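You operate a simulated robot arm through the tools that you are given. There is no shell and no other tool. Be economical: measure what you need, move in short steps, check, and stop when the job is done.

You run a simulated robot arm. Do the job below in one go: nothing can be reset, and whatever is moved stays where it is left.

JOB
Stand the red and yellow books beside the blue one on the bookcase.
Fine: spines out, red next to blue; push them together, the pale post in the hole next to the last book.

It is judged by the outcome, as a careful person would: the job done as asked, and still so three seconds after it is handed in. It fails if anything else is knocked over, pushed out of place, dropped, spilled or broken.

ROBOT AND FRAMES
A 7-joint arm with a fingered hand on a trunk, on a base that drives. Base frame: it is fixed to the floor where the robot stands at the start and does not move with it; the origin is under the middle of the robot, x ahead of it, y to its left, z up. Units: cm, rad, N and s.
It reaches about 125.6 cm from its shoulder. Its first joint turns from -2.496 to 2.496 rad. Places, roughly: blue book (4x15x19 cm) [50, 40, 110]; book rest [-50, -250, 50]; green book (4x15x20 cm) [50, 40, 20]; red book (4x15x20 cm) [50, -10, 110]; top of the low bookcase [60, 10, 100]; yellow book (4x15x19 cm) [50, 0, 110]. Payload 3 kg.
Tool frame: the origin (TCP) lies between the finger pads and is the grasp point; the fingertips stand 2.6 cm ahead of it; z points along the fingers, y is the line along which they close. The gripper opens to 14.8 cm. The gripper's body begins 7.3 cm behind the TCP. The gripper is a hand of 3 fingers: y runs from the thumb to the fingers, the wrist lies at [0, 0, -22.9] in the tool frame.
Orientation is told as [roll, pitch, yaw] about the base's x, y, z axes, in that order, counted from this pose: with the fingers straight down and closing along the base's y, the tool's x points along the base's -x, its y along +y and its z along -z.

CONTROLS
- The arm moves only by the tool step_arm. Its argument "motion" is a list of rows, each a list of 6 numbers: the shift along the base's x, y, z in units of 200 mm (1.0 is 200 mm), then the turn, a rotation vector about the base's x, y, z in units of 60 degrees (1.0 is 60 degrees). In form: [[x, y, z, wx, wy, wz], ...]. A call has 1 to 8 rows; each row is the pose to reach, as a shift and turn from the pose commanded when the call began. A call with a number of a shift or a turn outside -1 to 1 is refused whole. Each row takes 0.2 s and may step no farther than 5 cm and 0.15 rad from the row before; otherwise, the whole call is refused. A pose out of reach is approached as far as the arm can. The call stops where the force on the tool passes 40 N (or 10 N more than at its start, if that is more) or the arm is blocked; 0.2 s more then pass. In this call time passes only in rows, and 0.2 s behind the last. The reply holds the time, the measured pose of the TCP, the force on the tool along the base axes, the opening and the grip force, in the units named above and with some noise, with the torque about the TCP (base axes, N m) and any sound that the robot's microphone picked up, and new pictures: "show" is both (left out), scene, wrist or none.
- Cameras (640 x 400 px; columns grow to the right, rows downward): "scene" is now at [13.52, 2.65, 191.39]; the picture's right is [0.43, -0.90, 0.00], its down [-0.80, -0.38, -0.46] and it looks along [0.42, 0.20, -0.89] (base axes); focal length 286 px, centre (320, 200). "wrist" rides on the gripper at [6.8, -3.9, -9] in the tool frame; the picture's right is [0.50, 0.87, 0.00], its down [-0.66, 0.38, -0.65] and it looks along [-0.57, 0.33, 0.76] (tool axes); focal length 222 px, centre (320, 200). There is no depth. A picture from a camera that has moved, and an enlarged one, comes with that camera's place and axes in the base frame and with its lens.
- move_column(by): slides the trunk up (or, below 0, down) by that many cm; the arm and the scene camera ride with it, the base frame stays. It gives what a move gives, with no picture.
- roll_base(legs): drives the robot by 1 to 6 legs, each [ahead, left, turn to the left] in cm, cm and rad, along the robot's own axes; the way and the turn of a leg run together, so that a leg with both is an arc; at most 150 cm and 3.142 rad a leg. The arm and the cameras ride along, it lands a little off, and it stops where it bumps. It gives what a move gives, and a new picture of the scene camera.
- set_fingers(finger1, finger2, thumb_bend): sets how far each is bent, from 0 (flat) to 1 (curled in); at 0.3 the hand is open as for a grip, at 0.7 the pads meet at the TCP. One left out holds its place. A second passes; each finger stops where it meets its share of the squeeze, and holds until it gets a number again. It is the only way to open and close the hand. It gives what a move gives, with no picture; readings hold the bend of each and the force on the fingers (four entries, about 0 where the hand has none), thumb and palm.
- aim_head(pan, tilt): turns the head with the scene camera to pan (to the left, within 1.501 rad either way) and tilt (down, from -0.506 to 1.204), counted from straight ahead of the robot. It gives what a move gives, and a new picture of the scene camera.
- inspect(camera, box): a new picture of the part [left, top, right, bottom] of that camera's present view, enlarged. The clock stands still meanwhile.
- hand_in(): hands the job in; it is judged then, once.

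Work in short steps. Places have to be worked out from the pictures, the camera data and where the tool is seen: move nearer, look again, correct. Check each grasp and each placing, and mend what went wrong. You have 120 turns and 260 pictures in all, those below and enlarged ones among them. Open the gripper and draw the arm clear of the work before you hand the job in, unless the task says otherwise; then end with one line.

The tools are called after "Call:" as name(argument=value, ...) on one line, values as JSON. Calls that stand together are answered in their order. step_arm: Moves the arm, as the interface text tells. Its arguments: {"type":"object","properties":{"motion":{"type":"array"},"show":{"type":"string","enum":["both","scene","wrist","none"]}},"required":["motion"]} The other tools are called the same way: move_column (by) slides the trunk up or down; set_fingers (finger1, finger2, thumb_bend) moves the fingers one by one; roll_base (legs) drives the base; aim_head (pan, tilt) turns the head that bears the scene camera; inspect (camera, box) takes an enlarged picture of a part of a camera's view; hand_in () hands the job in.

At the start:

```text
time: 0.0
tool_pos: [63.99, 13.34, 114.9]
tool_rot: [0.0, -0.001, 0.0]
force: [1.2, -0.2, 0.2]
wrist_torque: [-0.03, 0.03, 0.02]
gripper_width: 14.77
finger_force: 0.0
shape: jaw
bend: [0.3, 0.3, 0.3]
finger forces: [0.1, 0.0, 0.0, 0.1, 0.0, 0.0]
trunk travel left (down, up): [-86.4, 2.6]
robot x, y, heading: [-0.15, 0.01, 0.005]
head pan, tilt: [0.447, 1.089]
```

scene: 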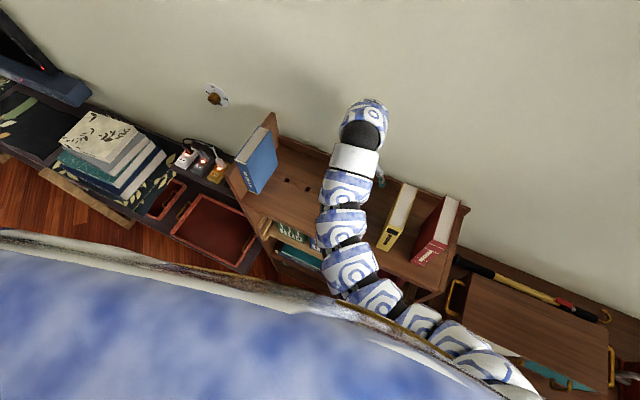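
wrist: 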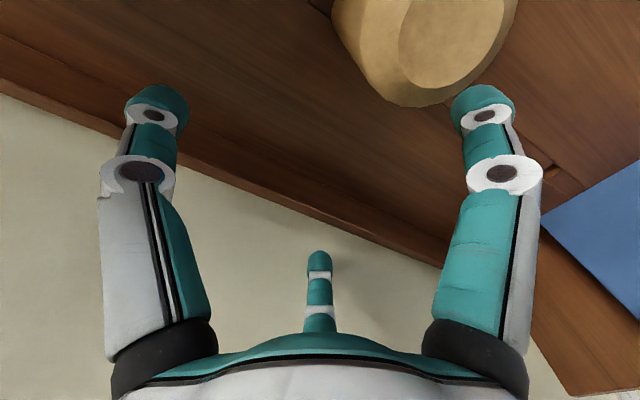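

The arm hides part of the bookcase top; a pale post shows beneath the hand. I enlarge the bookcase in the scene view first.

Call:
inspect(camera="scene", box=[220, 100, 480, 300])

Call:
inspect(camera="wrist", box=[0, 0, 640, 400])

```text
2.00 times, centred on (350, 200) of scene
camera zoom: at [13.52, 2.65, 191.39], right [0.43, -0.9, 0.0], down [-0.8, -0.38, -0.46], along [0.42, 0.2, -0.89], focal length 572 px, centre (260, 200)
```

zoom: 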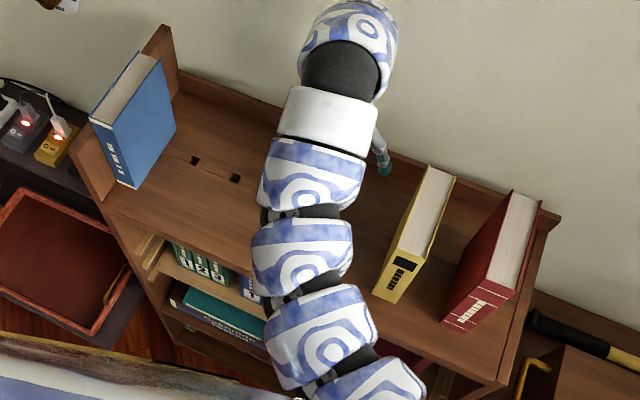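

```text
1.00 times, centred on (320, 200) of wrist (not enlarged: the box is as wide or as high as the picture)
camera zoom: at [57.12, 9.45, 124.04], right [-0.5, 0.87, 0.0], down [0.66, 0.38, 0.65], along [0.57, 0.33, -0.76], focal length 222 px, centre (320, 200)
```

zoom: 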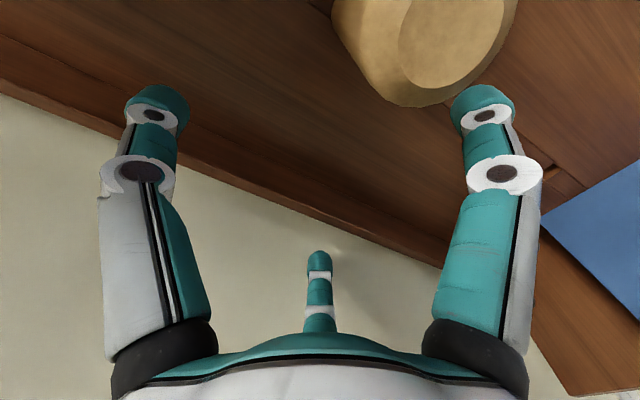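

I raise the arm clear straight up to see the bookcase top unobstructed.

Call:
step_arm(motion=[[0, 0, 0.25, 0, 0, 0], [0, 0, 0.5, 0, 0, 0], [0, 0, 0.75, 0, 0, 0], [0, 0, 1.0, 0, 0, 0]])

```text
time: 1.0
tool_pos: [63.92, 13.33, 115.94]
tool_rot: [0.0, -0.006, 0.0]
force: [0.1, 0.1, 0.2]
wrist_torque: [0.02, -0.01, 0.02]
gripper_width: 14.79
finger_force: 0.2
shape: jaw
bend: [0.3, 0.3, 0.3]
finger forces: [0.1, 0.0, 0.0, 0.0, 0.1, 0.0]
out of reach, approached as far as the arm can: row 1, 2, 3, 4
trunk travel left (down, up): [-86.4, 2.6]
robot x, y, heading: [0.07, -0.02, -0.002]
head pan, tilt: [0.447, 1.089]
camera scene: at [13.52, 2.65, 191.39], right [0.43, -0.9, 0.0], down [-0.8, -0.38, -0.46], along [0.42, 0.2, -0.89], focal length 286 px, centre (320, 200)
camera wrist: at [57.1, 9.44, 124.92], right [-0.5, 0.87, 0.0], down [0.65, 0.38, 0.66], along [0.57, 0.33, -0.75], focal length 222 px, centre (320, 200)
```

scene: 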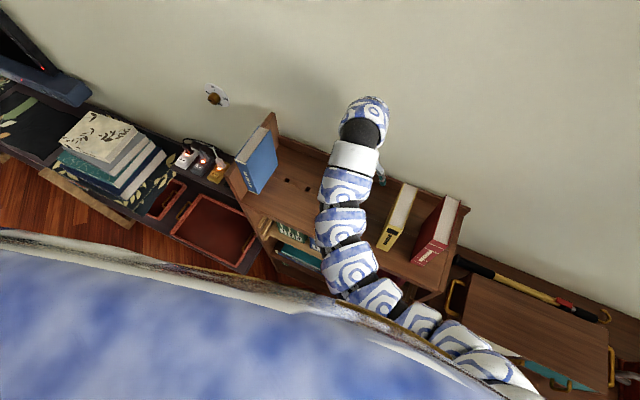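
wrist: 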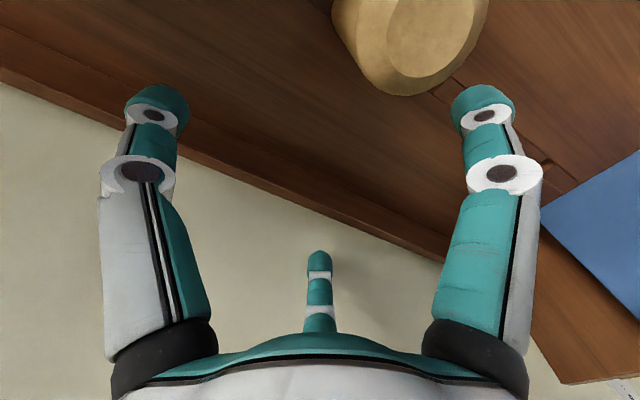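

Upward is out of reach in this configuration; I try pulling back toward the robot while rising slightly.

Call:
step_arm(motion=[[-0.2, 0, 0.05, 0, 0, 0], [-0.4, 0, 0.15, 0, 0, 0], [-0.6, 0, 0.3, 0, 0, 0], [-0.8, 0, 0.4, 0, 0, 0], [-1.0, 0, 0.5, 0, 0, 0]])

```text
time: 2.4
tool_pos: [58.53, 3.88, 122.53]
tool_rot: [-0.137, -0.106, -0.079]
force: [0.2, -0.2, -0.7]
wrist_torque: [-0.01, 0.0, 0.0]
gripper_width: 14.8
finger_force: 0.1
shape: jaw
bend: [0.3, 0.3, 0.3]
finger forces: [0.0, 0.1, 0.0, 0.0, 0.1, 0.0]
out of reach, approached as far as the arm can: row 1, 2, 3, 4, 5
trunk travel left (down, up): [-86.4, 2.6]
robot x, y, heading: [-0.2, 0.01, -0.0]
head pan, tilt: [0.447, 1.089]
stopped in row 5: the arm was blocked; the commanded pose is now the measured one
camera scene: at [13.46, 2.62, 191.4], right [0.43, -0.9, 0.0], down [-0.8, -0.38, -0.46], along [0.42, 0.2, -0.89], focal length 286 px, centre (320, 200)
camera wrist: at [50.65, 2.0, 131.32], right [-0.41, 0.89, -0.17], down [0.62, 0.41, 0.66], along [0.66, 0.17, -0.73], focal length 222 px, centre (320, 200)
```

scene: 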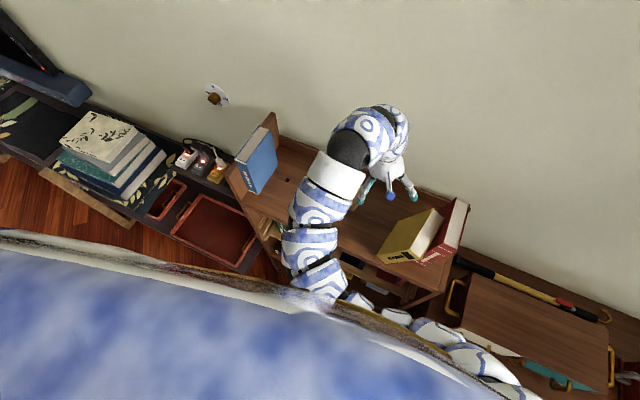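
wrist: 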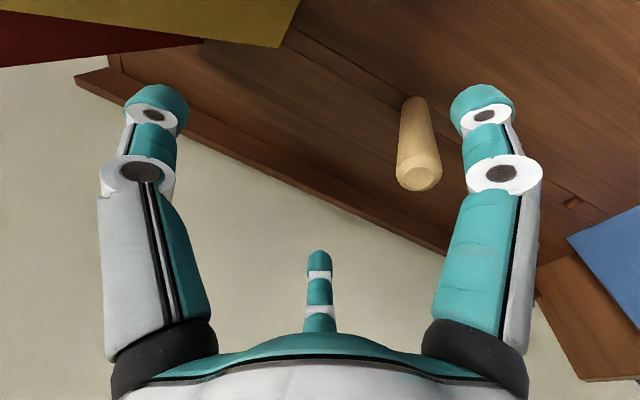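

The hand drifted and appears to have tipped the yellow book against the red one. I look closer before moving further.

Call:
inspect(camera="scene", box=[320, 90, 480, 290])

Call:
aim_head(pan=0.0, tilt=0.9)

```text
2.00 times, centred on (400, 190) of scene
camera zoom: at [13.46, 2.62, 191.4], right [0.43, -0.9, 0.0], down [-0.8, -0.38, -0.46], along [0.42, 0.2, -0.89], focal length 572 px, centre (160, 220)
```

zoom: 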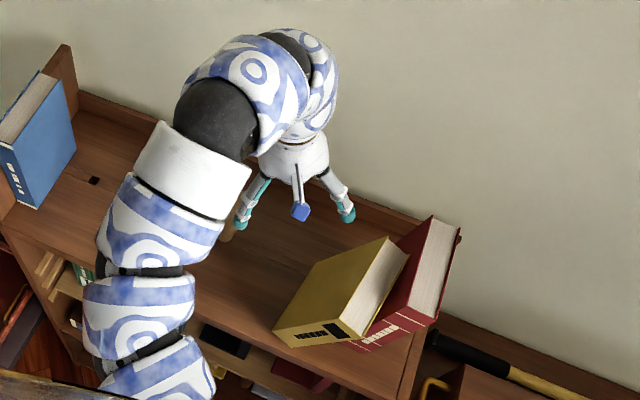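

```text
time: 3.3
tool_pos: [58.67, 4.12, 122.61]
tool_rot: [-0.137, -0.104, -0.08]
force: [-0.4, -0.5, 0.0]
wrist_torque: [0.0, 0.04, 0.0]
gripper_width: 14.81
finger_force: 0.0
shape: jaw
bend: [0.3, 0.3, 0.3]
finger forces: [0.1, 0.0, 0.0, 0.0, 0.0, 0.0]
trunk travel left (down, up): [-86.4, 2.6]
robot x, y, heading: [-0.12, 0.05, 0.002]
head pan, tilt: [0.0, 0.901]
camera scene: at [15.36, -0.07, 192.71], right [0.0, -1.0, 0.0], down [-0.78, 0.0, -0.62], along [0.62, 0.0, -0.78], focal length 286 px, centre (320, 200)
```

scene: 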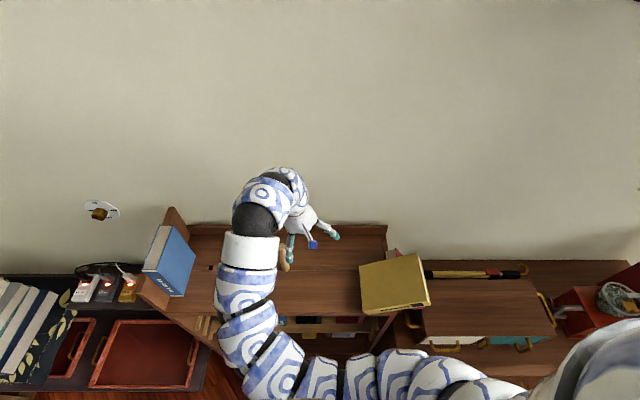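

The yellow book seems to lie further over now; I zoom in.

Call:
inspect(camera="scene", box=[320, 210, 480, 350])

Call:
aim_head(pan=-0.3, tilt=1.0)

```text
2.86 times, centred on (400, 280) of scene
camera zoom: at [15.36, -0.07, 192.71], right [0.0, -1.0, 0.0], down [-0.78, 0.0, -0.62], along [0.62, 0.0, -0.78], focal length 817 px, centre (91, -29)
```

zoom: 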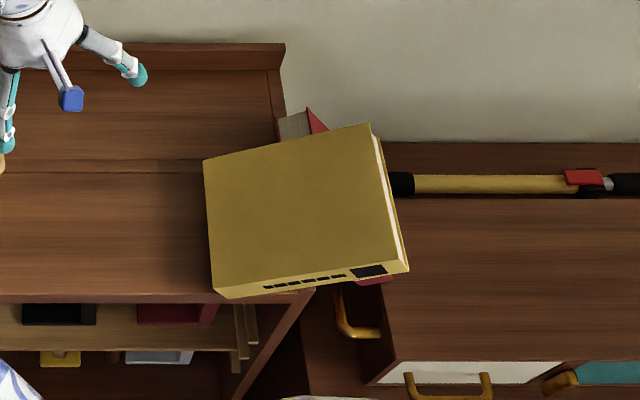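

```text
time: 4.1
tool_pos: [58.77, 4.02, 122.61]
tool_rot: [-0.135, -0.106, -0.08]
force: [0.2, -0.4, -0.9]
wrist_torque: [0.0, -0.01, -0.02]
gripper_width: 14.8
finger_force: 0.0
shape: jaw
bend: [0.3, 0.3, 0.3]
finger forces: [0.0, 0.1, 0.1, 0.0, 0.0, 0.1]
trunk travel left (down, up): [-86.4, 2.6]
robot x, y, heading: [-0.16, 0.26, -0.002]
head pan, tilt: [-0.3, 1.0]
camera scene: at [14.43, -2.14, 191.99], right [-0.29, -0.96, 0.0], down [-0.8, 0.25, -0.54], along [0.52, -0.16, -0.84], focal length 286 px, centre (320, 200)
```

scene: 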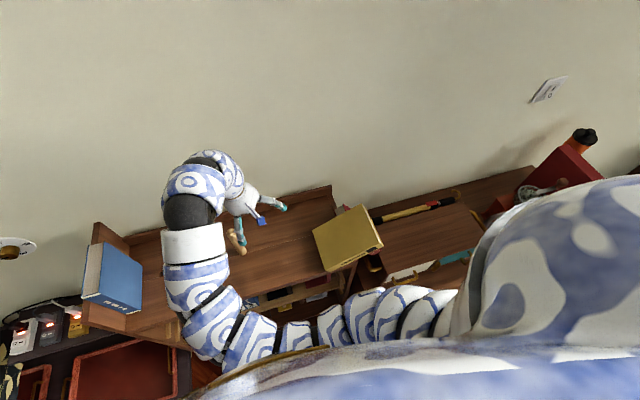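

Both books have toppled at the right edge. I look closely to understand how they rest.

Call:
inspect(camera="scene", box=[300, 190, 400, 290])

Call:
inspect(camera="wrist", box=[0, 0, 320, 200])

```text
4.00 times, centred on (350, 240) of scene
camera zoom: at [14.43, -2.14, 191.99], right [-0.29, -0.96, 0.0], down [-0.8, 0.25, -0.54], along [0.52, -0.16, -0.84], focal length 1144 px, centre (200, 40)
```

zoom: 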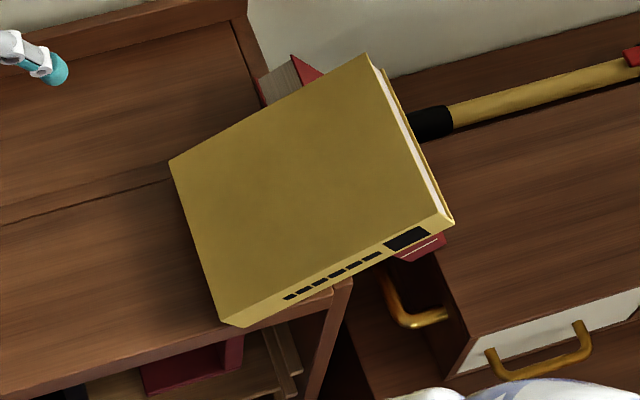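

```text
2.00 times, centred on (160, 100) of wrist
camera zoom: at [50.7, 2.04, 131.32], right [-0.41, 0.89, -0.17], down [0.62, 0.41, 0.66], along [0.66, 0.17, -0.73], focal length 444 px, centre (640, 400)
```

zoom: 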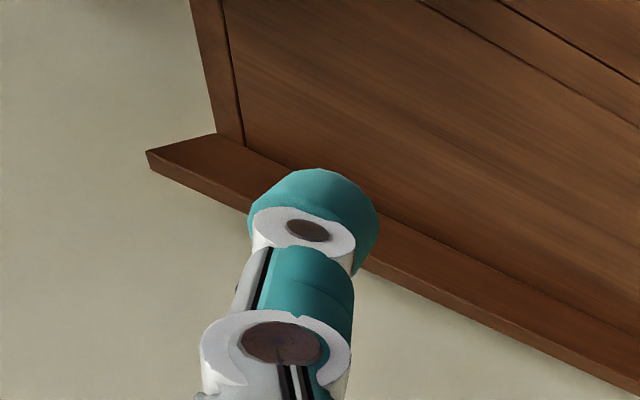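

The red book appears to have gone over the right edge (tail up, head down beside the bookcase) with the yellow lying on top. I back the base away to free the arm and get a clearer view; the hand is well above the post.

Call:
roll_base(legs=[[-35, 0, 0]])

Call:
aim_head(pan=-0.2, tilt=0.75)

```text
time: 6.4
tool_pos: [23.81, 4.02, 122.65]
tool_rot: [-0.137, -0.108, -0.082]
force: [0.0, 0.3, 0.4]
wrist_torque: [-0.01, -0.02, -0.02]
gripper_width: 14.79
finger_force: 0.0
shape: jaw
bend: [0.3, 0.3, 0.3]
finger forces: [0.0, 0.1, 0.0, 0.0, 0.0, 0.0]
trunk travel left (down, up): [-86.4, 2.6]
robot x, y, heading: [-34.96, -0.14, 0.001]
head pan, tilt: [-0.3, 1.0]
camera scene: at [-20.51, -2.16, 192.0], right [-0.3, -0.96, 0.0], down [-0.8, 0.25, -0.54], along [0.52, -0.16, -0.84], focal length 286 px, centre (320, 200)
```

scene: 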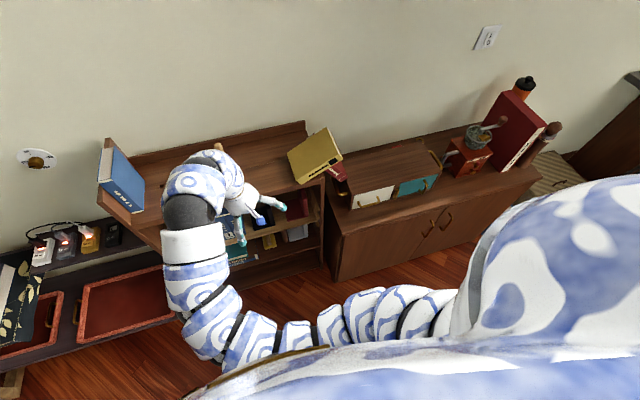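

```text
time: 7.1
tool_pos: [23.89, 4.06, 122.56]
tool_rot: [-0.135, -0.103, -0.079]
force: [-0.5, -0.3, 0.1]
wrist_torque: [-0.01, 0.0, 0.02]
gripper_width: 14.82
finger_force: 0.1
shape: jaw
bend: [0.3, 0.3, 0.3]
finger forces: [0.1, 0.1, 0.0, 0.0, 0.0, 0.0]
trunk travel left (down, up): [-86.4, 2.6]
robot x, y, heading: [-35.11, 0.03, -0.001]
head pan, tilt: [-0.201, 0.75]
camera scene: at [-18.93, -1.75, 193.9], right [-0.2, -0.98, 0.0], down [-0.67, 0.14, -0.73], along [0.72, -0.15, -0.68], focal length 286 px, centre (320, 200)
```

scene: 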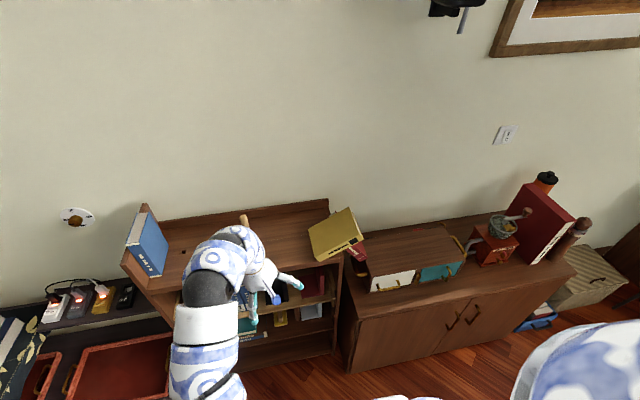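

Call:
inspect(camera="scene", box=[270, 180, 430, 280])

```text
4.00 times, centred on (350, 230) of scene
camera zoom: at [-18.93, -1.75, 193.9], right [-0.2, -0.98, 0.0], down [-0.67, 0.14, -0.73], along [0.72, -0.15, -0.68], focal length 1144 px, centre (200, 80)
```

zoom: 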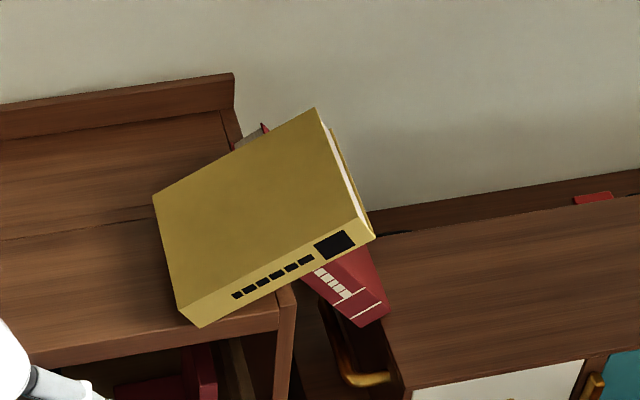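

Red leans head-down onto the neighbouring unit, tail on the bookcase edge, spine still out front; yellow lies over it. Arm is free now; I test upward motion in free space.

Call:
step_arm(motion=[[0, 0, 0.2, 0, 0, 0], [0, 0, 0.4, 0, 0, 0], [0, 0, 0.6, 0, 0, 0]], show="scene")

```text
time: 7.9
tool_pos: [19.75, 0.46, 129.17]
tool_rot: [-0.141, -0.142, -0.075]
force: [-0.8, 0.9, -0.9]
wrist_torque: [0.0, 0.0, -0.01]
gripper_width: 14.82
finger_force: 0.0
shape: jaw
bend: [0.3, 0.3, 0.3]
finger forces: [0.1, 0.1, 0.1, 0.1, 0.1, 0.1]
out of reach, approached as far as the arm can: row 1, 2, 3
trunk travel left (down, up): [-86.4, 2.6]
robot x, y, heading: [-34.81, 0.1, 0.005]
head pan, tilt: [-0.201, 0.75]
camera scene: at [-18.96, -1.76, 193.91], right [-0.2, -0.98, 0.0], down [-0.67, 0.14, -0.73], along [0.72, -0.15, -0.68], focal length 286 px, centre (320, 200)
```

scene: 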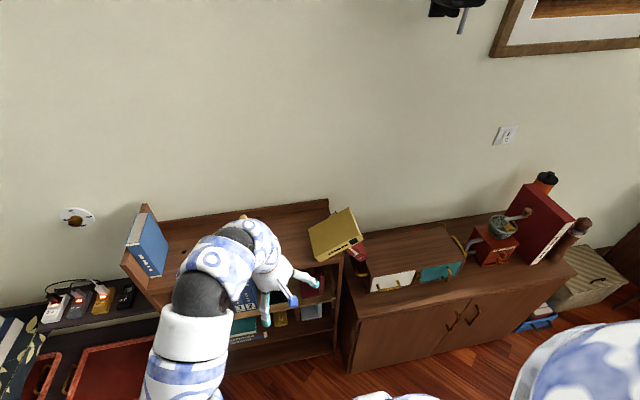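

The limit looks like wrist flexion in the fingers-down pose. I try turning the hand to point forward (needed anyway for gripping books from the spine), moving slightly ahead.

Call:
step_arm(motion=[[0.1, 0, 0, 0, -0.13, 0], [0.2, 0, 0, 0, -0.26, 0], [0.3, 0, 0, 0, -0.39, 0], [0.4, 0, 0, 0, -0.52, 0], [0.5, 0, 0, 0, -0.65, 0], [0.6, 0, 0, 0, -0.78, 0], [0.7, 0, 0, 0, -0.91, 0]], show="scene")

```text
time: 9.5
tool_pos: [33.87, 0.66, 128.95]
tool_rot: [0.001, -1.055, -0.165]
force: [-0.4, 0.2, -0.3]
wrist_torque: [0.02, 0.0, -0.02]
gripper_width: 14.79
finger_force: 0.0
shape: jaw
bend: [0.3, 0.3, 0.3]
finger forces: [0.0, 0.0, 0.0, 0.0, 0.1, 0.1]
trunk travel left (down, up): [-86.4, 2.6]
robot x, y, heading: [-34.32, -0.1, -0.002]
head pan, tilt: [-0.201, 0.75]
camera scene: at [-18.9, -1.81, 193.9], right [-0.2, -0.98, 0.0], down [-0.67, 0.14, -0.73], along [0.72, -0.15, -0.68], focal length 286 px, centre (320, 200)
```

scene: 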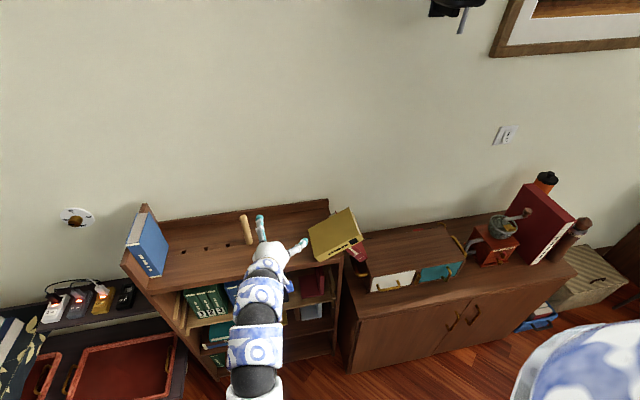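

The hand now points forward freely. I zoom on the left part: blue book, holes and post.

Call:
inspect(camera="scene", box=[110, 180, 270, 300])

Call:
inspect(camera="wrist", box=[0, 0, 640, 400])

```text
3.33 times, centred on (190, 240) of scene
camera zoom: at [-18.9, -1.81, 193.9], right [-0.2, -0.98, 0.0], down [-0.67, 0.14, -0.73], along [0.72, -0.15, -0.68], focal length 954 px, centre (753, 67)
```

zoom: 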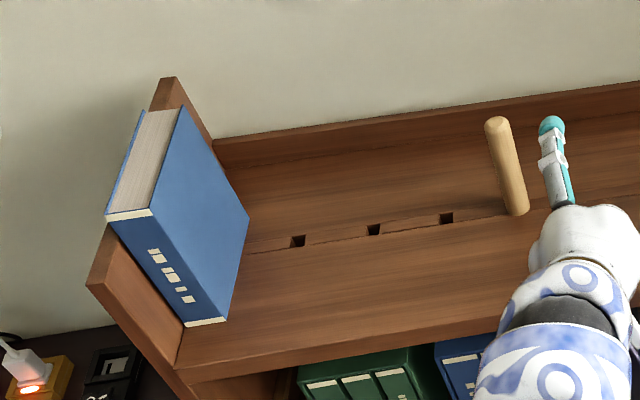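

```text
1.00 times, centred on (320, 200) of wrist (not enlarged: the box is as wide or as high as the picture)
camera zoom: at [22.13, -1.37, 127.65], right [-0.1, 0.89, -0.44], down [-0.18, 0.41, 0.89], along [0.98, 0.17, 0.12], focal length 222 px, centre (320, 200)
```

zoom: 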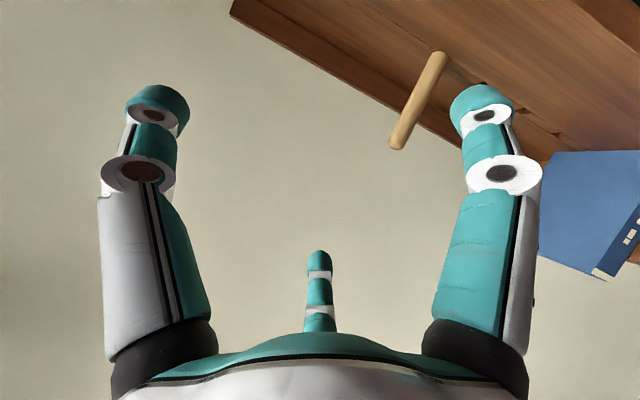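

Estimates: shelf top z≈105, right edge y≈-23.5; yellow leans ~33° with its tail edge at y≈-14 and head end up at y≈-28, z≈116–119, freely overhanging beyond the red's tail. I will grasp its head end from the front (thumb below), so I square the hand to point along +x and move right, in front of the shelf.

Call:
step_arm(motion=[[-0.1, -0.12, -0.05, -0.005, -0.06, 0.02], [-0.2, -0.25, -0.1, -0.01, -0.12, 0.04], [-0.3, -0.37, -0.15, -0.015, -0.185, 0.06], [-0.3, -0.5, -0.2, -0.02, -0.245, 0.08], [-0.3, -0.62, -0.25, -0.026, -0.31, 0.1], [-0.3, -0.75, -0.3, -0.031, -0.37, 0.12], [-0.3, -0.87, -0.35, -0.036, -0.43, 0.14], [-0.3, -1.0, -0.4, -0.041, -0.493, 0.158]], show="both")

```text
time: 11.3
tool_pos: [26.79, -20.54, 120.61]
tool_rot: [2.237, -1.562, -2.23]
force: [-1.6, -2.9, 0.6]
wrist_torque: [-0.02, -0.01, 0.3]
gripper_width: 14.81
finger_force: 0.1
shape: jaw
bend: [0.3, 0.3, 0.3]
finger forces: [0.0, 0.1, 0.0, 0.1, 0.1, 0.0]
out of reach, approached as far as the arm can: row 2, 3, 4, 5
trunk travel left (down, up): [-86.4, 2.6]
robot x, y, heading: [-34.89, 0.14, -0.002]
head pan, tilt: [-0.201, 0.75]
camera scene: at [-20.39, -4.12, 193.5], right [-0.2, -0.98, -0.01], down [-0.66, 0.15, -0.73], along [0.72, -0.14, -0.68], focal length 286 px, centre (320, 200)
camera wrist: at [17.84, -24.43, 113.76], right [0.0, 0.87, -0.49], down [-0.66, 0.37, 0.65], along [0.75, 0.33, 0.57], focal length 222 px, centre (320, 200)
```

scene: 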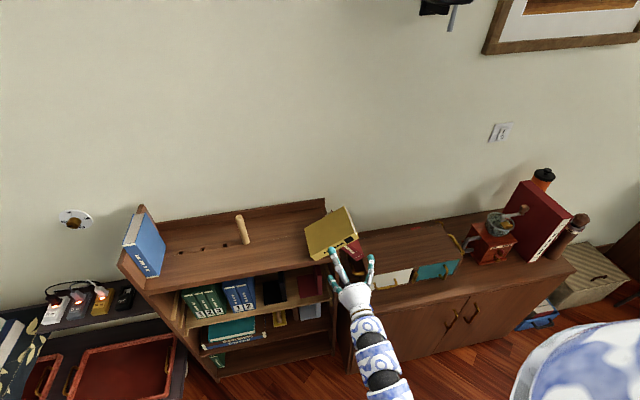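
wrist: 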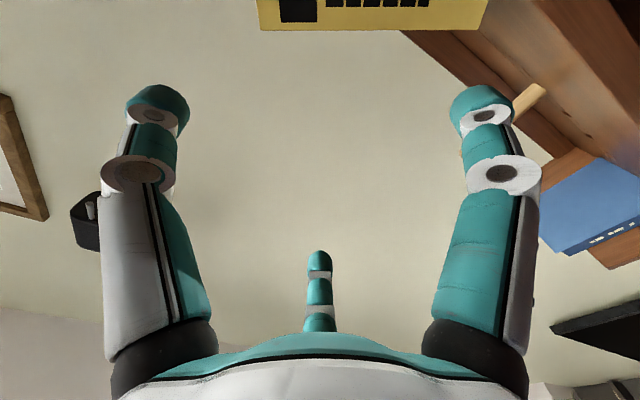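

The wrist view confirms the yellow's spine: top edge from (y −11.6, z 108) to (y −28.1, z 117.5), tilt 30°. I pre-bend the thumb so it fits between yellow and red, then roll the hand 60° and line up at y≈-26.3, z≈114.2, still in front.

Call:
set_fingers(thumb_bend=0.5)

Call:
step_arm(motion=[[0, -0.036, -0.04, 0.125, 0, 0], [0, -0.072, -0.08, 0.25, 0, 0], [0, -0.108, -0.12, 0.375, 0, 0], [0, -0.144, -0.16, 0.5, 0, 0], [0, -0.18, -0.2, 0.625, 0, 0], [0, -0.216, -0.24, 0.75, 0, 0], [0, -0.252, -0.28, 0.875, 0, 0], [0, -0.288, -0.32, 1.0, 0, 0]])

```text
time: 12.3
tool_pos: [27.94, -19.19, 120.96]
tool_rot: [-1.301, -1.568, 1.302]
force: [-1.0, 0.8, -0.5]
wrist_torque: [-0.05, 0.01, -0.02]
gripper_width: 9.69
finger_force: 0.0
shape: fingers
bend: [0.3, 0.3, 0.5]
finger forces: [0.0, 0.0, 0.1, 0.1, 0.0, 0.0]
trunk travel left (down, up): [-86.4, 2.6]
robot x, y, heading: [-34.76, -0.12, 0.004]
head pan, tilt: [-0.201, 0.75]
```

```text
time: 14.1
tool_pos: [27.89, -24.99, 114.45]
tool_rot: [1.572, -0.522, -1.57]
force: [-0.6, 0.0, 0.6]
wrist_torque: [0.03, 0.01, -0.01]
gripper_width: 9.65
finger_force: 0.0
shape: fingers
bend: [0.3, 0.3, 0.5]
finger forces: [0.0, 0.0, 0.0, 0.0, 0.0, 0.0]
trunk travel left (down, up): [-86.4, 2.6]
robot x, y, heading: [-34.88, -0.09, 0.0]
head pan, tilt: [-0.201, 0.75]
camera scene: at [-18.92, -1.78, 193.9], right [-0.2, -0.98, 0.0], down [-0.67, 0.14, -0.73], along [0.72, -0.15, -0.68], focal length 286 px, centre (320, 200)
camera wrist: at [18.69, -21.14, 107.75], right [0.0, 0.87, 0.5], down [-0.65, -0.38, 0.65], along [0.76, -0.33, 0.57], focal length 222 px, centre (320, 200)
```

scene: 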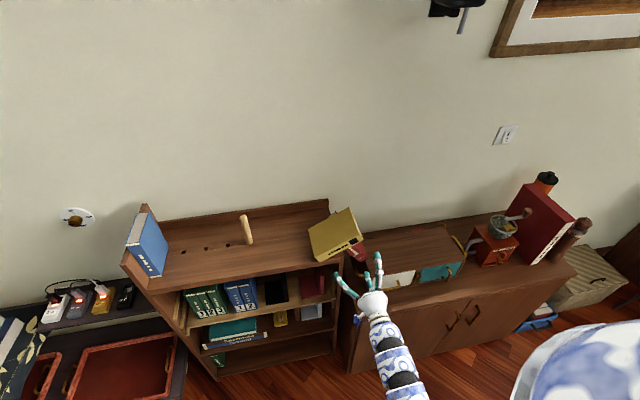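
wrist: 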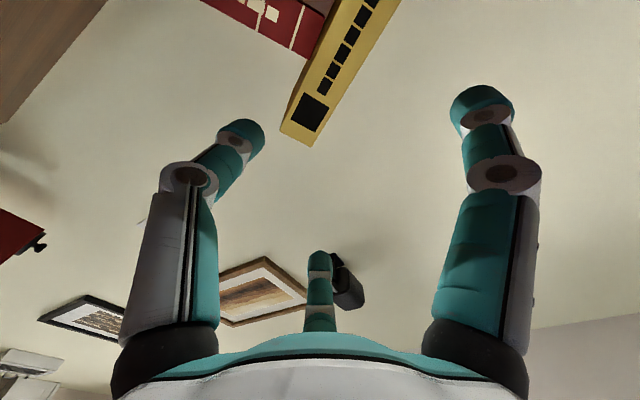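

Wrist view agrees with the model (yellow head corners at y −27.9/z 117 and y −29.5/z 114). I correct laterally and advance to just before the spine, then look.

Call:
step_arm(motion=[[0.15, -0.04, -0.01, 0, 0, 0], [0.3, -0.065, -0.01, 0, 0, 0], [0.48, -0.065, -0.01, 0, 0, 0]], show="wrist")

Call:
inspect(camera="scene", box=[290, 190, 410, 290])

```text
time: 14.9
tool_pos: [37.55, -26.37, 114.28]
tool_rot: [1.571, -0.527, -1.569]
force: [0.2, -0.5, -0.1]
wrist_torque: [0.02, -0.02, -0.01]
gripper_width: 9.64
finger_force: 0.0
shape: fingers
bend: [0.3, 0.3, 0.5]
finger forces: [0.1, 0.0, 0.0, 0.0, 0.0, 0.0]
trunk travel left (down, up): [-86.4, 2.6]
robot x, y, heading: [-34.47, -0.01, 0.001]
head pan, tilt: [-0.201, 0.75]
camera wrist: at [28.44, -22.49, 107.6], right [0.0, 0.87, 0.5], down [-0.65, -0.38, 0.66], along [0.76, -0.32, 0.57], focal length 222 px, centre (320, 200)
```

wrist: 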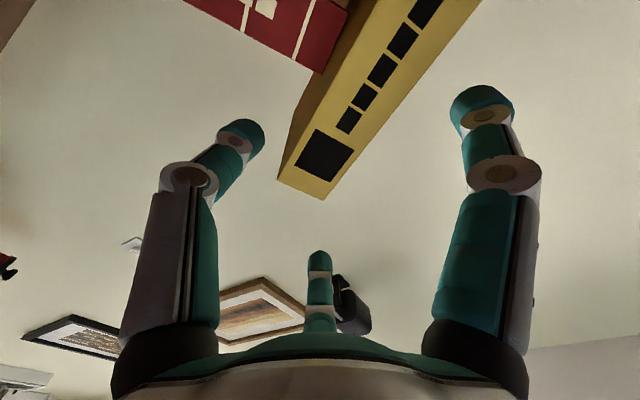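

```text
4.00 times, centred on (350, 240) of scene
camera zoom: at [-18.77, -1.78, 193.89], right [-0.2, -0.98, 0.0], down [-0.67, 0.14, -0.73], along [0.72, -0.15, -0.68], focal length 1144 px, centre (200, 40)
```

zoom: 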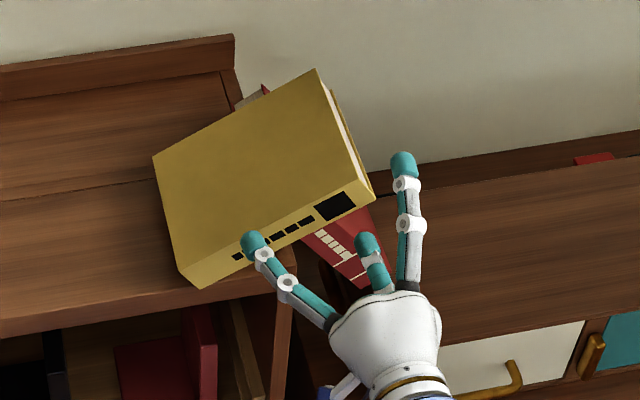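

Clear on both sides. I bias the TCP slightly up and toward the book's middle so both upper fingers land on the cover, and advance to x≈46.5.

Call:
step_arm(motion=[[0.1, 0.043, 0.02, 0, 0, 0], [0.22, 0.043, 0.02, 0, 0, 0], [0.34, 0.043, 0.02, 0, 0, 0], [0.45, 0.043, 0.02, 0, 0, 0]], show="wrist")

Call:
inspect(camera="scene", box=[290, 190, 410, 290])

```text
time: 15.9
tool_pos: [46.51, -25.58, 114.71]
tool_rot: [1.572, -0.525, -1.572]
force: [0.7, 0.1, -0.8]
wrist_torque: [-0.04, -0.01, 0.04]
gripper_width: 9.64
finger_force: 0.1
shape: fingers
bend: [0.3, 0.3, 0.5]
finger forces: [0.0, 0.0, 0.0, 0.0, 0.0, 0.0]
trunk travel left (down, up): [-86.4, 2.6]
robot x, y, heading: [-34.73, 0.09, -0.001]
head pan, tilt: [-0.201, 0.75]
camera wrist: at [37.45, -21.68, 108.05], right [0.0, 0.87, 0.5], down [-0.65, -0.38, 0.66], along [0.76, -0.32, 0.57], focal length 222 px, centre (320, 200)
```

wrist: 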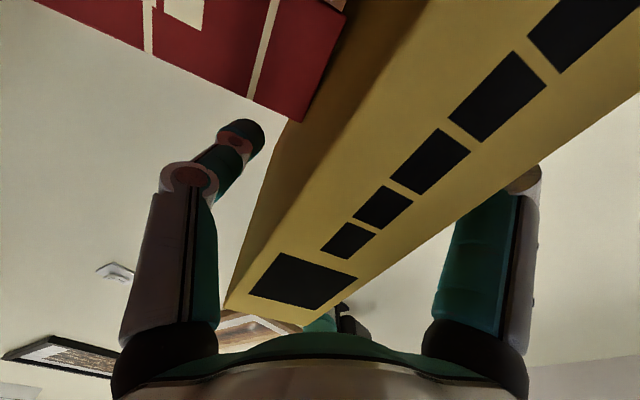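

```text
4.00 times, centred on (350, 240) of scene
camera zoom: at [-18.85, -1.77, 193.9], right [-0.2, -0.98, 0.0], down [-0.67, 0.14, -0.73], along [0.72, -0.15, -0.68], focal length 1144 px, centre (200, 40)
```

zoom: 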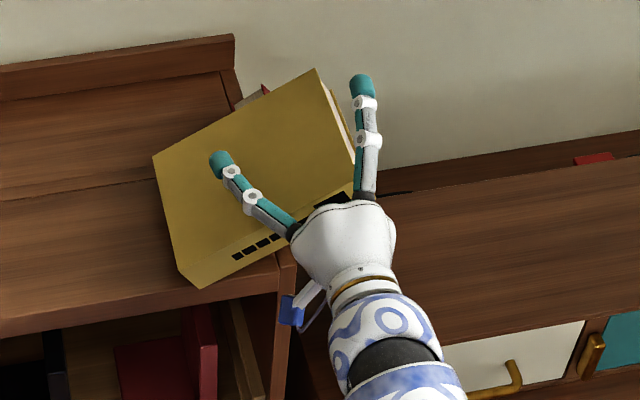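

Well straddled. I close the upper fingers near the cover first, then squeeze all.

Call:
set_fingers(finger1=0.54, finger2=0.54)

Call:
set_fingers(finger1=0.75, finger2=0.75, thumb_bend=0.75)

Call:
inspect(camera="scene", box=[290, 190, 410, 290])

Call:
inspect(camera="wrist", box=[0, 0, 640, 400])

```text
time: 16.9
tool_pos: [46.43, -25.46, 114.88]
tool_rot: [1.572, -0.527, -1.572]
force: [0.1, 0.0, 1.5]
wrist_torque: [0.01, -0.02, 0.01]
gripper_width: 5.73
finger_force: 0.6
shape: fingers
bend: [0.53, 0.53, 0.5]
finger forces: [0.6, 0.4, 0.1, 0.0, 0.0, 0.0]
trunk travel left (down, up): [-86.4, 2.6]
robot x, y, heading: [-34.76, 0.06, 0.003]
head pan, tilt: [-0.201, 0.75]
```

```text
time: 17.9
tool_pos: [46.51, -25.52, 114.81]
tool_rot: [1.572, -0.526, -1.572]
force: [-1.1, -0.3, 0.4]
wrist_torque: [0.0, 0.1, 0.04]
gripper_width: 3.95
finger_force: 19.2
shape: fingers
bend: [0.6, 0.6, 0.61]
finger forces: [8.7, 8.6, 0.0, 0.0, 20.8, 0.1]
trunk travel left (down, up): [-86.4, 2.6]
robot x, y, heading: [-34.49, -0.17, 0.002]
head pan, tilt: [-0.201, 0.75]
```

```text
4.00 times, centred on (350, 240) of scene
camera zoom: at [-18.87, -1.79, 193.9], right [-0.2, -0.98, 0.0], down [-0.67, 0.14, -0.73], along [0.72, -0.15, -0.68], focal length 1144 px, centre (200, 40)
```

zoom: 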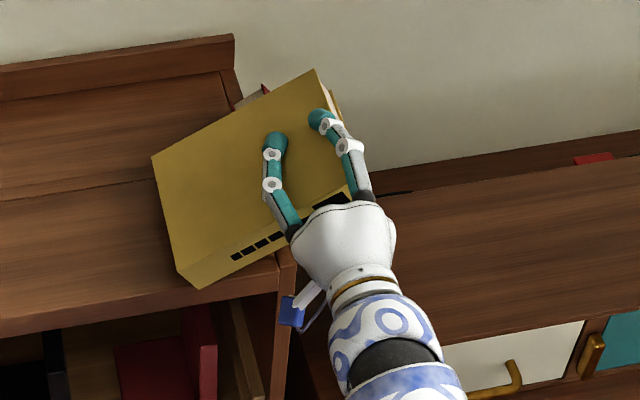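

```text
1.00 times, centred on (320, 200) of wrist (not enlarged: the box is as wide or as high as the picture)
camera zoom: at [37.38, -21.68, 108.03], right [0.0, 0.87, 0.5], down [-0.65, -0.38, 0.66], along [0.76, -0.32, 0.57], focal length 222 px, centre (320, 200)
```

zoom: 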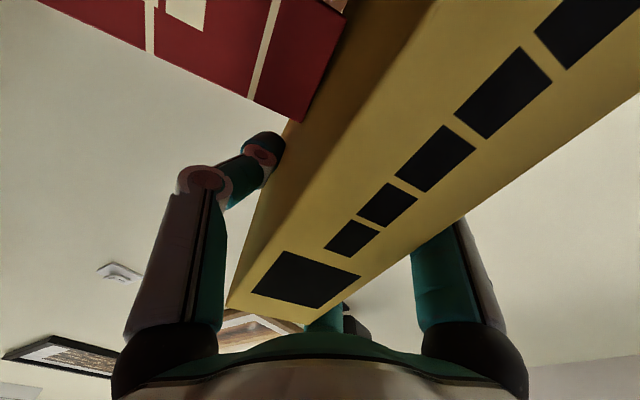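

Firm grip (~20 N, 3.95 cm). I lift straight up 10 cm and check that the red stays put.

Call:
step_arm(motion=[[0, 0, 0.1, 0, 0, 0], [0, 0, 0.2, 0, 0, 0], [0, 0, 0.35, 0, 0, 0], [0, 0, 0.5, 0, 0, 0]], show="scene")

Call:
inspect(camera="scene", box=[280, 170, 420, 290])

```text
time: 18.9
tool_pos: [46.4, -25.48, 124.71]
tool_rot: [1.572, -0.525, -1.568]
force: [0.4, -0.4, -7.3]
wrist_torque: [-0.32, 0.13, 0.01]
gripper_width: 3.56
finger_force: 21.2
shape: fingers
bend: [0.61, 0.65, 0.61]
finger forces: [6.3, 11.9, 0.0, 0.0, 23.6, 0.0]
trunk travel left (down, up): [-86.4, 2.6]
robot x, y, heading: [-35.02, 0.23, 0.0]
head pan, tilt: [-0.201, 0.75]
camera scene: at [-18.83, -1.77, 193.89], right [-0.2, -0.98, 0.0], down [-0.67, 0.14, -0.73], along [0.72, -0.15, -0.68], focal length 286 px, centre (320, 200)
```

scene: 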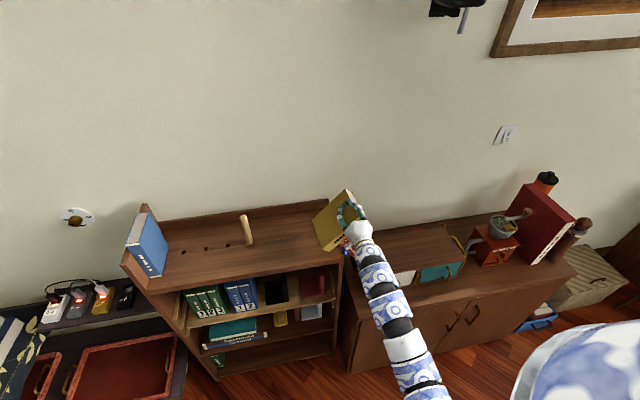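

```text
3.33 times, centred on (350, 230) of scene
camera zoom: at [-18.83, -1.77, 193.89], right [-0.2, -0.98, 0.0], down [-0.67, 0.14, -0.73], along [0.72, -0.15, -0.68], focal length 954 px, centre (220, 100)
```

zoom: 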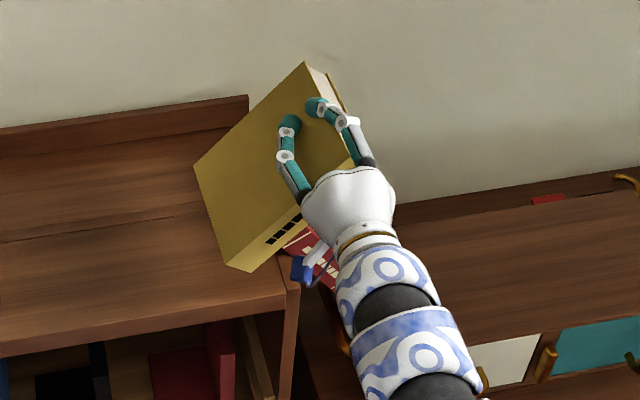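

Yellow holds (it sagged a bit toward vertical, ~0.75 kg); red still on its edge. Now I rotate the hand back 60° about x while moving left over the free middle of the shelf.

Call:
step_arm(motion=[[0, 0.05, 0.1, -0.1, 0, 0], [0, 0.15, 0.15, -0.22, 0, 0], [0, 0.25, 0.2, -0.35, 0, 0], [0, 0.37, 0.2, -0.48, 0, 0], [0, 0.5, 0.2, -0.61, 0, 0], [0, 0.62, 0.2, -0.74, 0, 0], [0, 0.75, 0.2, -0.87, 0, 0], [0, 0.85, 0.2, -1.0, 0, 0]])

Call:
inspect(camera="scene", box=[240, 160, 400, 290])

```text
time: 20.7
tool_pos: [46.56, -8.54, 128.71]
tool_rot: [-1.32, -1.569, 1.323]
force: [0.1, 0.0, -7.5]
wrist_torque: [0.09, 0.11, -0.05]
gripper_width: 3.59
finger_force: 17.9
shape: fingers
bend: [0.62, 0.63, 0.62]
finger forces: [7.3, 11.1, 0.0, 0.1, 17.6, 0.0]
trunk travel left (down, up): [-86.4, 2.6]
robot x, y, heading: [-34.74, -0.13, 0.003]
head pan, tilt: [-0.201, 0.75]
camera scene: at [-18.81, -1.76, 193.89], right [-0.2, -0.98, 0.0], down [-0.67, 0.14, -0.73], along [0.72, -0.15, -0.68], focal length 286 px, centre (320, 200)
camera wrist: at [37.46, -12.5, 121.98], right [0.0, 0.86, -0.5], down [-0.65, 0.38, 0.65], along [0.76, 0.33, 0.56], focal length 222 px, centre (320, 200)
```

scene: 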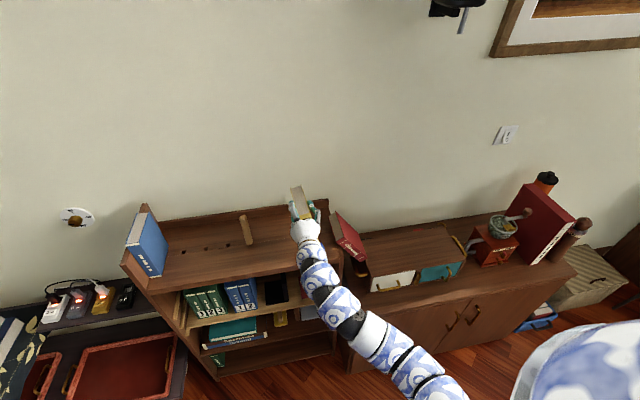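
wrist: 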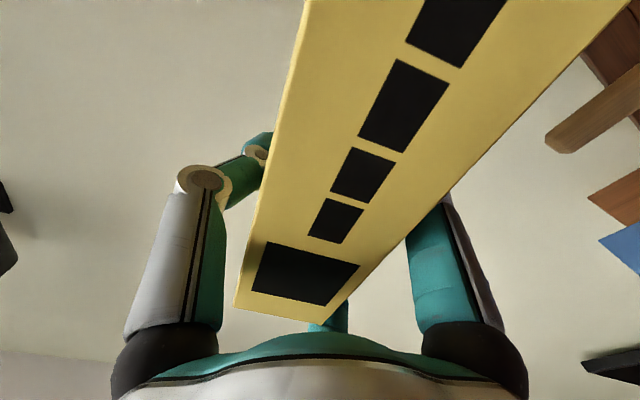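

```text
3.08 times, centred on (320, 225) of scene
camera zoom: at [-18.81, -1.76, 193.89], right [-0.2, -0.98, 0.0], down [-0.67, 0.14, -0.73], along [0.72, -0.15, -0.68], focal length 880 px, centre (320, 123)
```

zoom: 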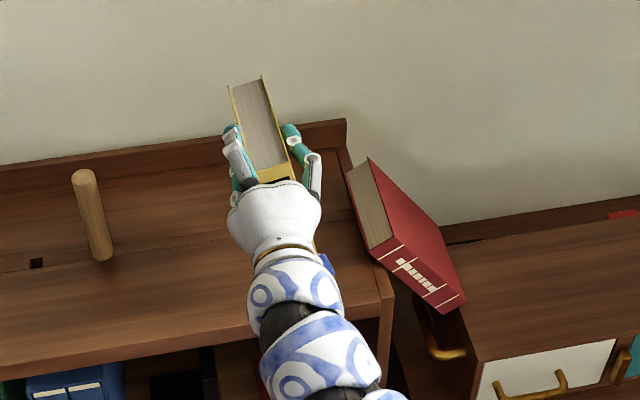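

Yellow is held upright but about 10° leaned (tail to the right); red remains leaning on the edge. I correct the lean, shift to y≈-4 and lower to just above the shelf.

Call:
step_arm(motion=[[0, 0.1, 0, 0.08, 0, 0], [0, 0.2, -0.1, 0.17, 0, 0], [0, 0.225, -0.2, 0.17, 0, 0], [0, 0.225, -0.3, 0.17, 0, 0], [0, 0.225, -0.34, 0.17, 0, 0]])

Call:
inspect(camera="scene", box=[240, 160, 400, 290])

```text
time: 21.9
tool_pos: [46.64, -3.94, 122.03]
tool_rot: [1.572, -1.395, -1.568]
force: [0.4, -0.6, -7.3]
wrist_torque: [0.05, 0.15, 0.02]
gripper_width: 3.58
finger_force: 18.1
shape: fingers
bend: [0.62, 0.64, 0.62]
finger forces: [7.7, 11.1, 0.1, 0.0, 18.6, 0.1]
trunk travel left (down, up): [-86.4, 2.6]
robot x, y, heading: [-34.83, 0.08, 0.004]
head pan, tilt: [-0.201, 0.75]
camera scene: at [-18.83, -1.76, 193.9], right [-0.2, -0.98, 0.0], down [-0.67, 0.14, -0.73], along [0.72, -0.15, -0.68], focal length 286 px, centre (320, 200)
camera wrist: at [37.42, -6.6, 114.59], right [0.0, 0.94, -0.34], down [-0.65, 0.26, 0.71], along [0.76, 0.22, 0.61], focal length 222 px, centre (320, 200)
```

scene: 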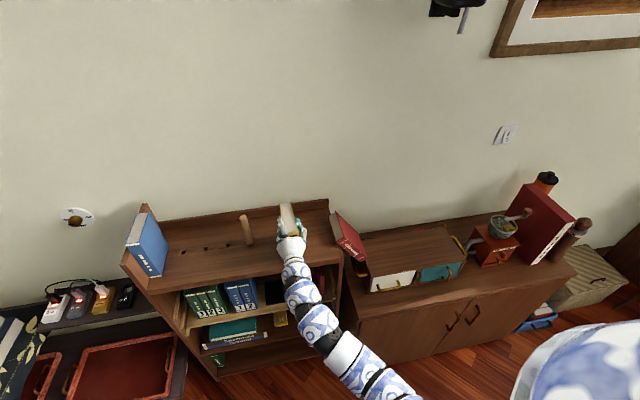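
wrist: 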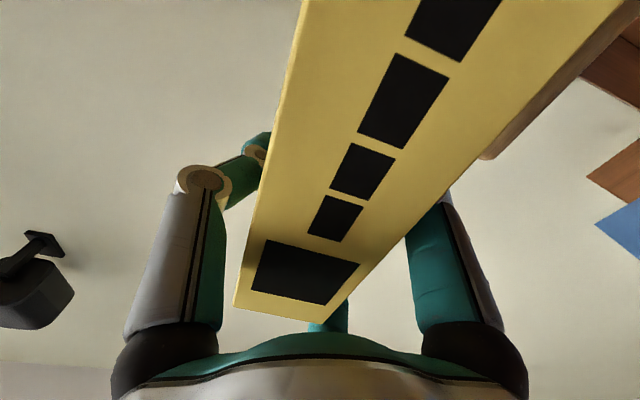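

```text
3.08 times, centred on (320, 225) of scene
camera zoom: at [-18.83, -1.76, 193.9], right [-0.2, -0.98, 0.0], down [-0.67, 0.14, -0.73], along [0.72, -0.15, -0.68], focal length 880 px, centre (320, 123)
```

zoom: 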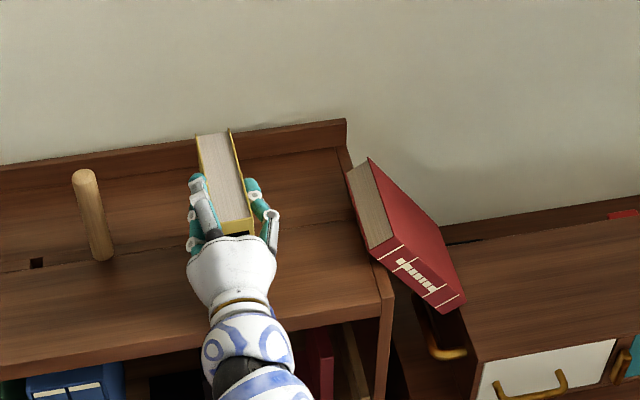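

Upright now; I lower in small steps watching for contact.

Call:
step_arm(motion=[[0, 0, -0.03, 0, 0, 0], [0, 0, -0.06, 0, 0, 0], [0, 0, -0.08, 0, 0, 0]], show="none")

```text
time: 22.7
tool_pos: [46.46, -4.09, 120.6]
tool_rot: [1.596, -1.395, -1.593]
force: [7.0, -1.0, 12.9]
wrist_torque: [-0.31, -0.39, 0.02]
gripper_width: 3.55
finger_force: 18.9
shape: fingers
bend: [0.63, 0.63, 0.62]
finger forces: [7.7, 10.4, 0.0, 0.0, 19.9, 0.0]
trunk travel left (down, up): [-86.4, 2.6]
robot x, y, heading: [-35.06, 0.04, -0.001]
head pan, tilt: [-0.201, 0.75]
```

Contact at TCP z≈120.6. I check it is seated square.

Call:
step_arm(motion=[[0, 0, 0.01, 0, 0, 0]], show="wrist")

Call:
inspect(camera="scene", box=[240, 160, 400, 290])

```text
time: 23.1
tool_pos: [46.46, -4.05, 120.63]
tool_rot: [1.579, -1.394, -1.574]
force: [5.4, -2.1, 10.8]
wrist_torque: [-0.32, -0.38, -0.01]
gripper_width: 3.55
finger_force: 18.7
shape: fingers
bend: [0.63, 0.63, 0.62]
finger forces: [7.6, 10.5, 0.1, 0.1, 20.0, 0.1]
trunk travel left (down, up): [-86.4, 2.6]
robot x, y, heading: [-34.44, 0.37, -0.002]
head pan, tilt: [-0.201, 0.75]
camera wrist: at [37.35, -6.67, 113.3], right [0.0, 0.94, -0.34], down [-0.66, 0.26, 0.71], along [0.76, 0.22, 0.62], focal length 222 px, centre (320, 200)
```

wrist: 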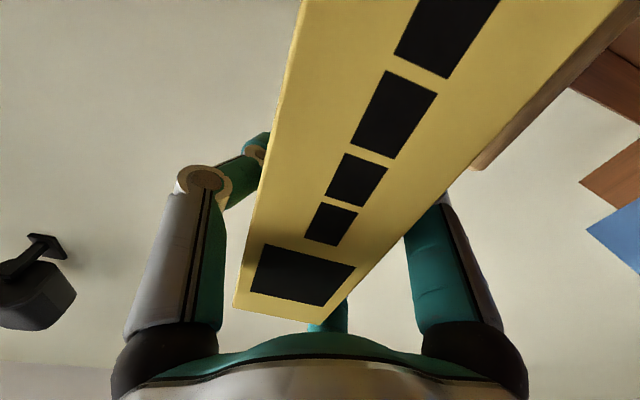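

```text
3.08 times, centred on (320, 225) of scene
camera zoom: at [-18.97, -1.78, 193.91], right [-0.2, -0.98, 0.0], down [-0.67, 0.14, -0.73], along [0.72, -0.15, -0.68], focal length 880 px, centre (320, 123)
```

zoom: 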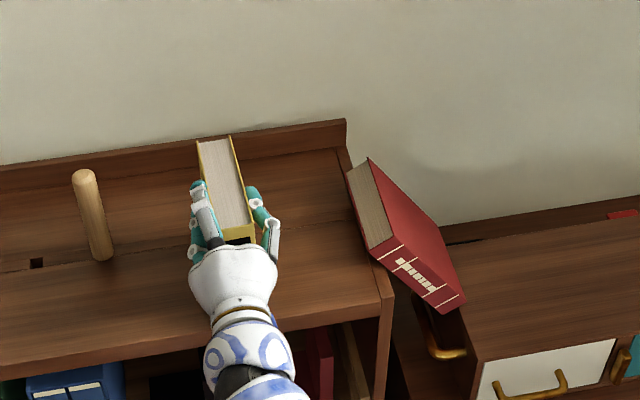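

The book stands vertical. I release with a small opening.

Call:
set_fingers(finger1=0.5, finger2=0.5, thumb_bend=0.5)

Call:
inspect(camera="scene", box=[240, 160, 400, 290])

```text
time: 24.1
tool_pos: [46.43, -3.94, 120.56]
tool_rot: [1.57, -1.394, -1.567]
force: [0.6, -0.4, 0.4]
wrist_torque: [-0.01, -0.02, -0.04]
gripper_width: 6.15
finger_force: 0.2
shape: fingers
bend: [0.5, 0.5, 0.5]
finger forces: [0.1, 0.1, 0.0, 0.0, 0.0, 0.0]
trunk travel left (down, up): [-86.4, 2.6]
robot x, y, heading: [-34.76, 0.1, -0.001]
head pan, tilt: [-0.201, 0.75]
```

```text
3.08 times, centred on (320, 225) of scene
camera zoom: at [-18.91, -1.76, 193.9], right [-0.2, -0.98, 0.0], down [-0.67, 0.14, -0.73], along [0.72, -0.15, -0.68], focal length 880 px, centre (320, 123)
```

zoom: 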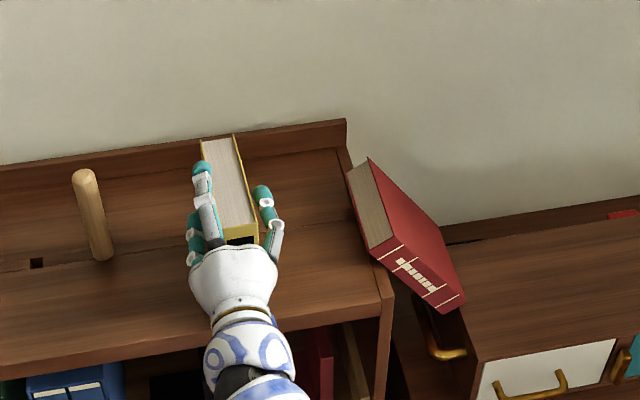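

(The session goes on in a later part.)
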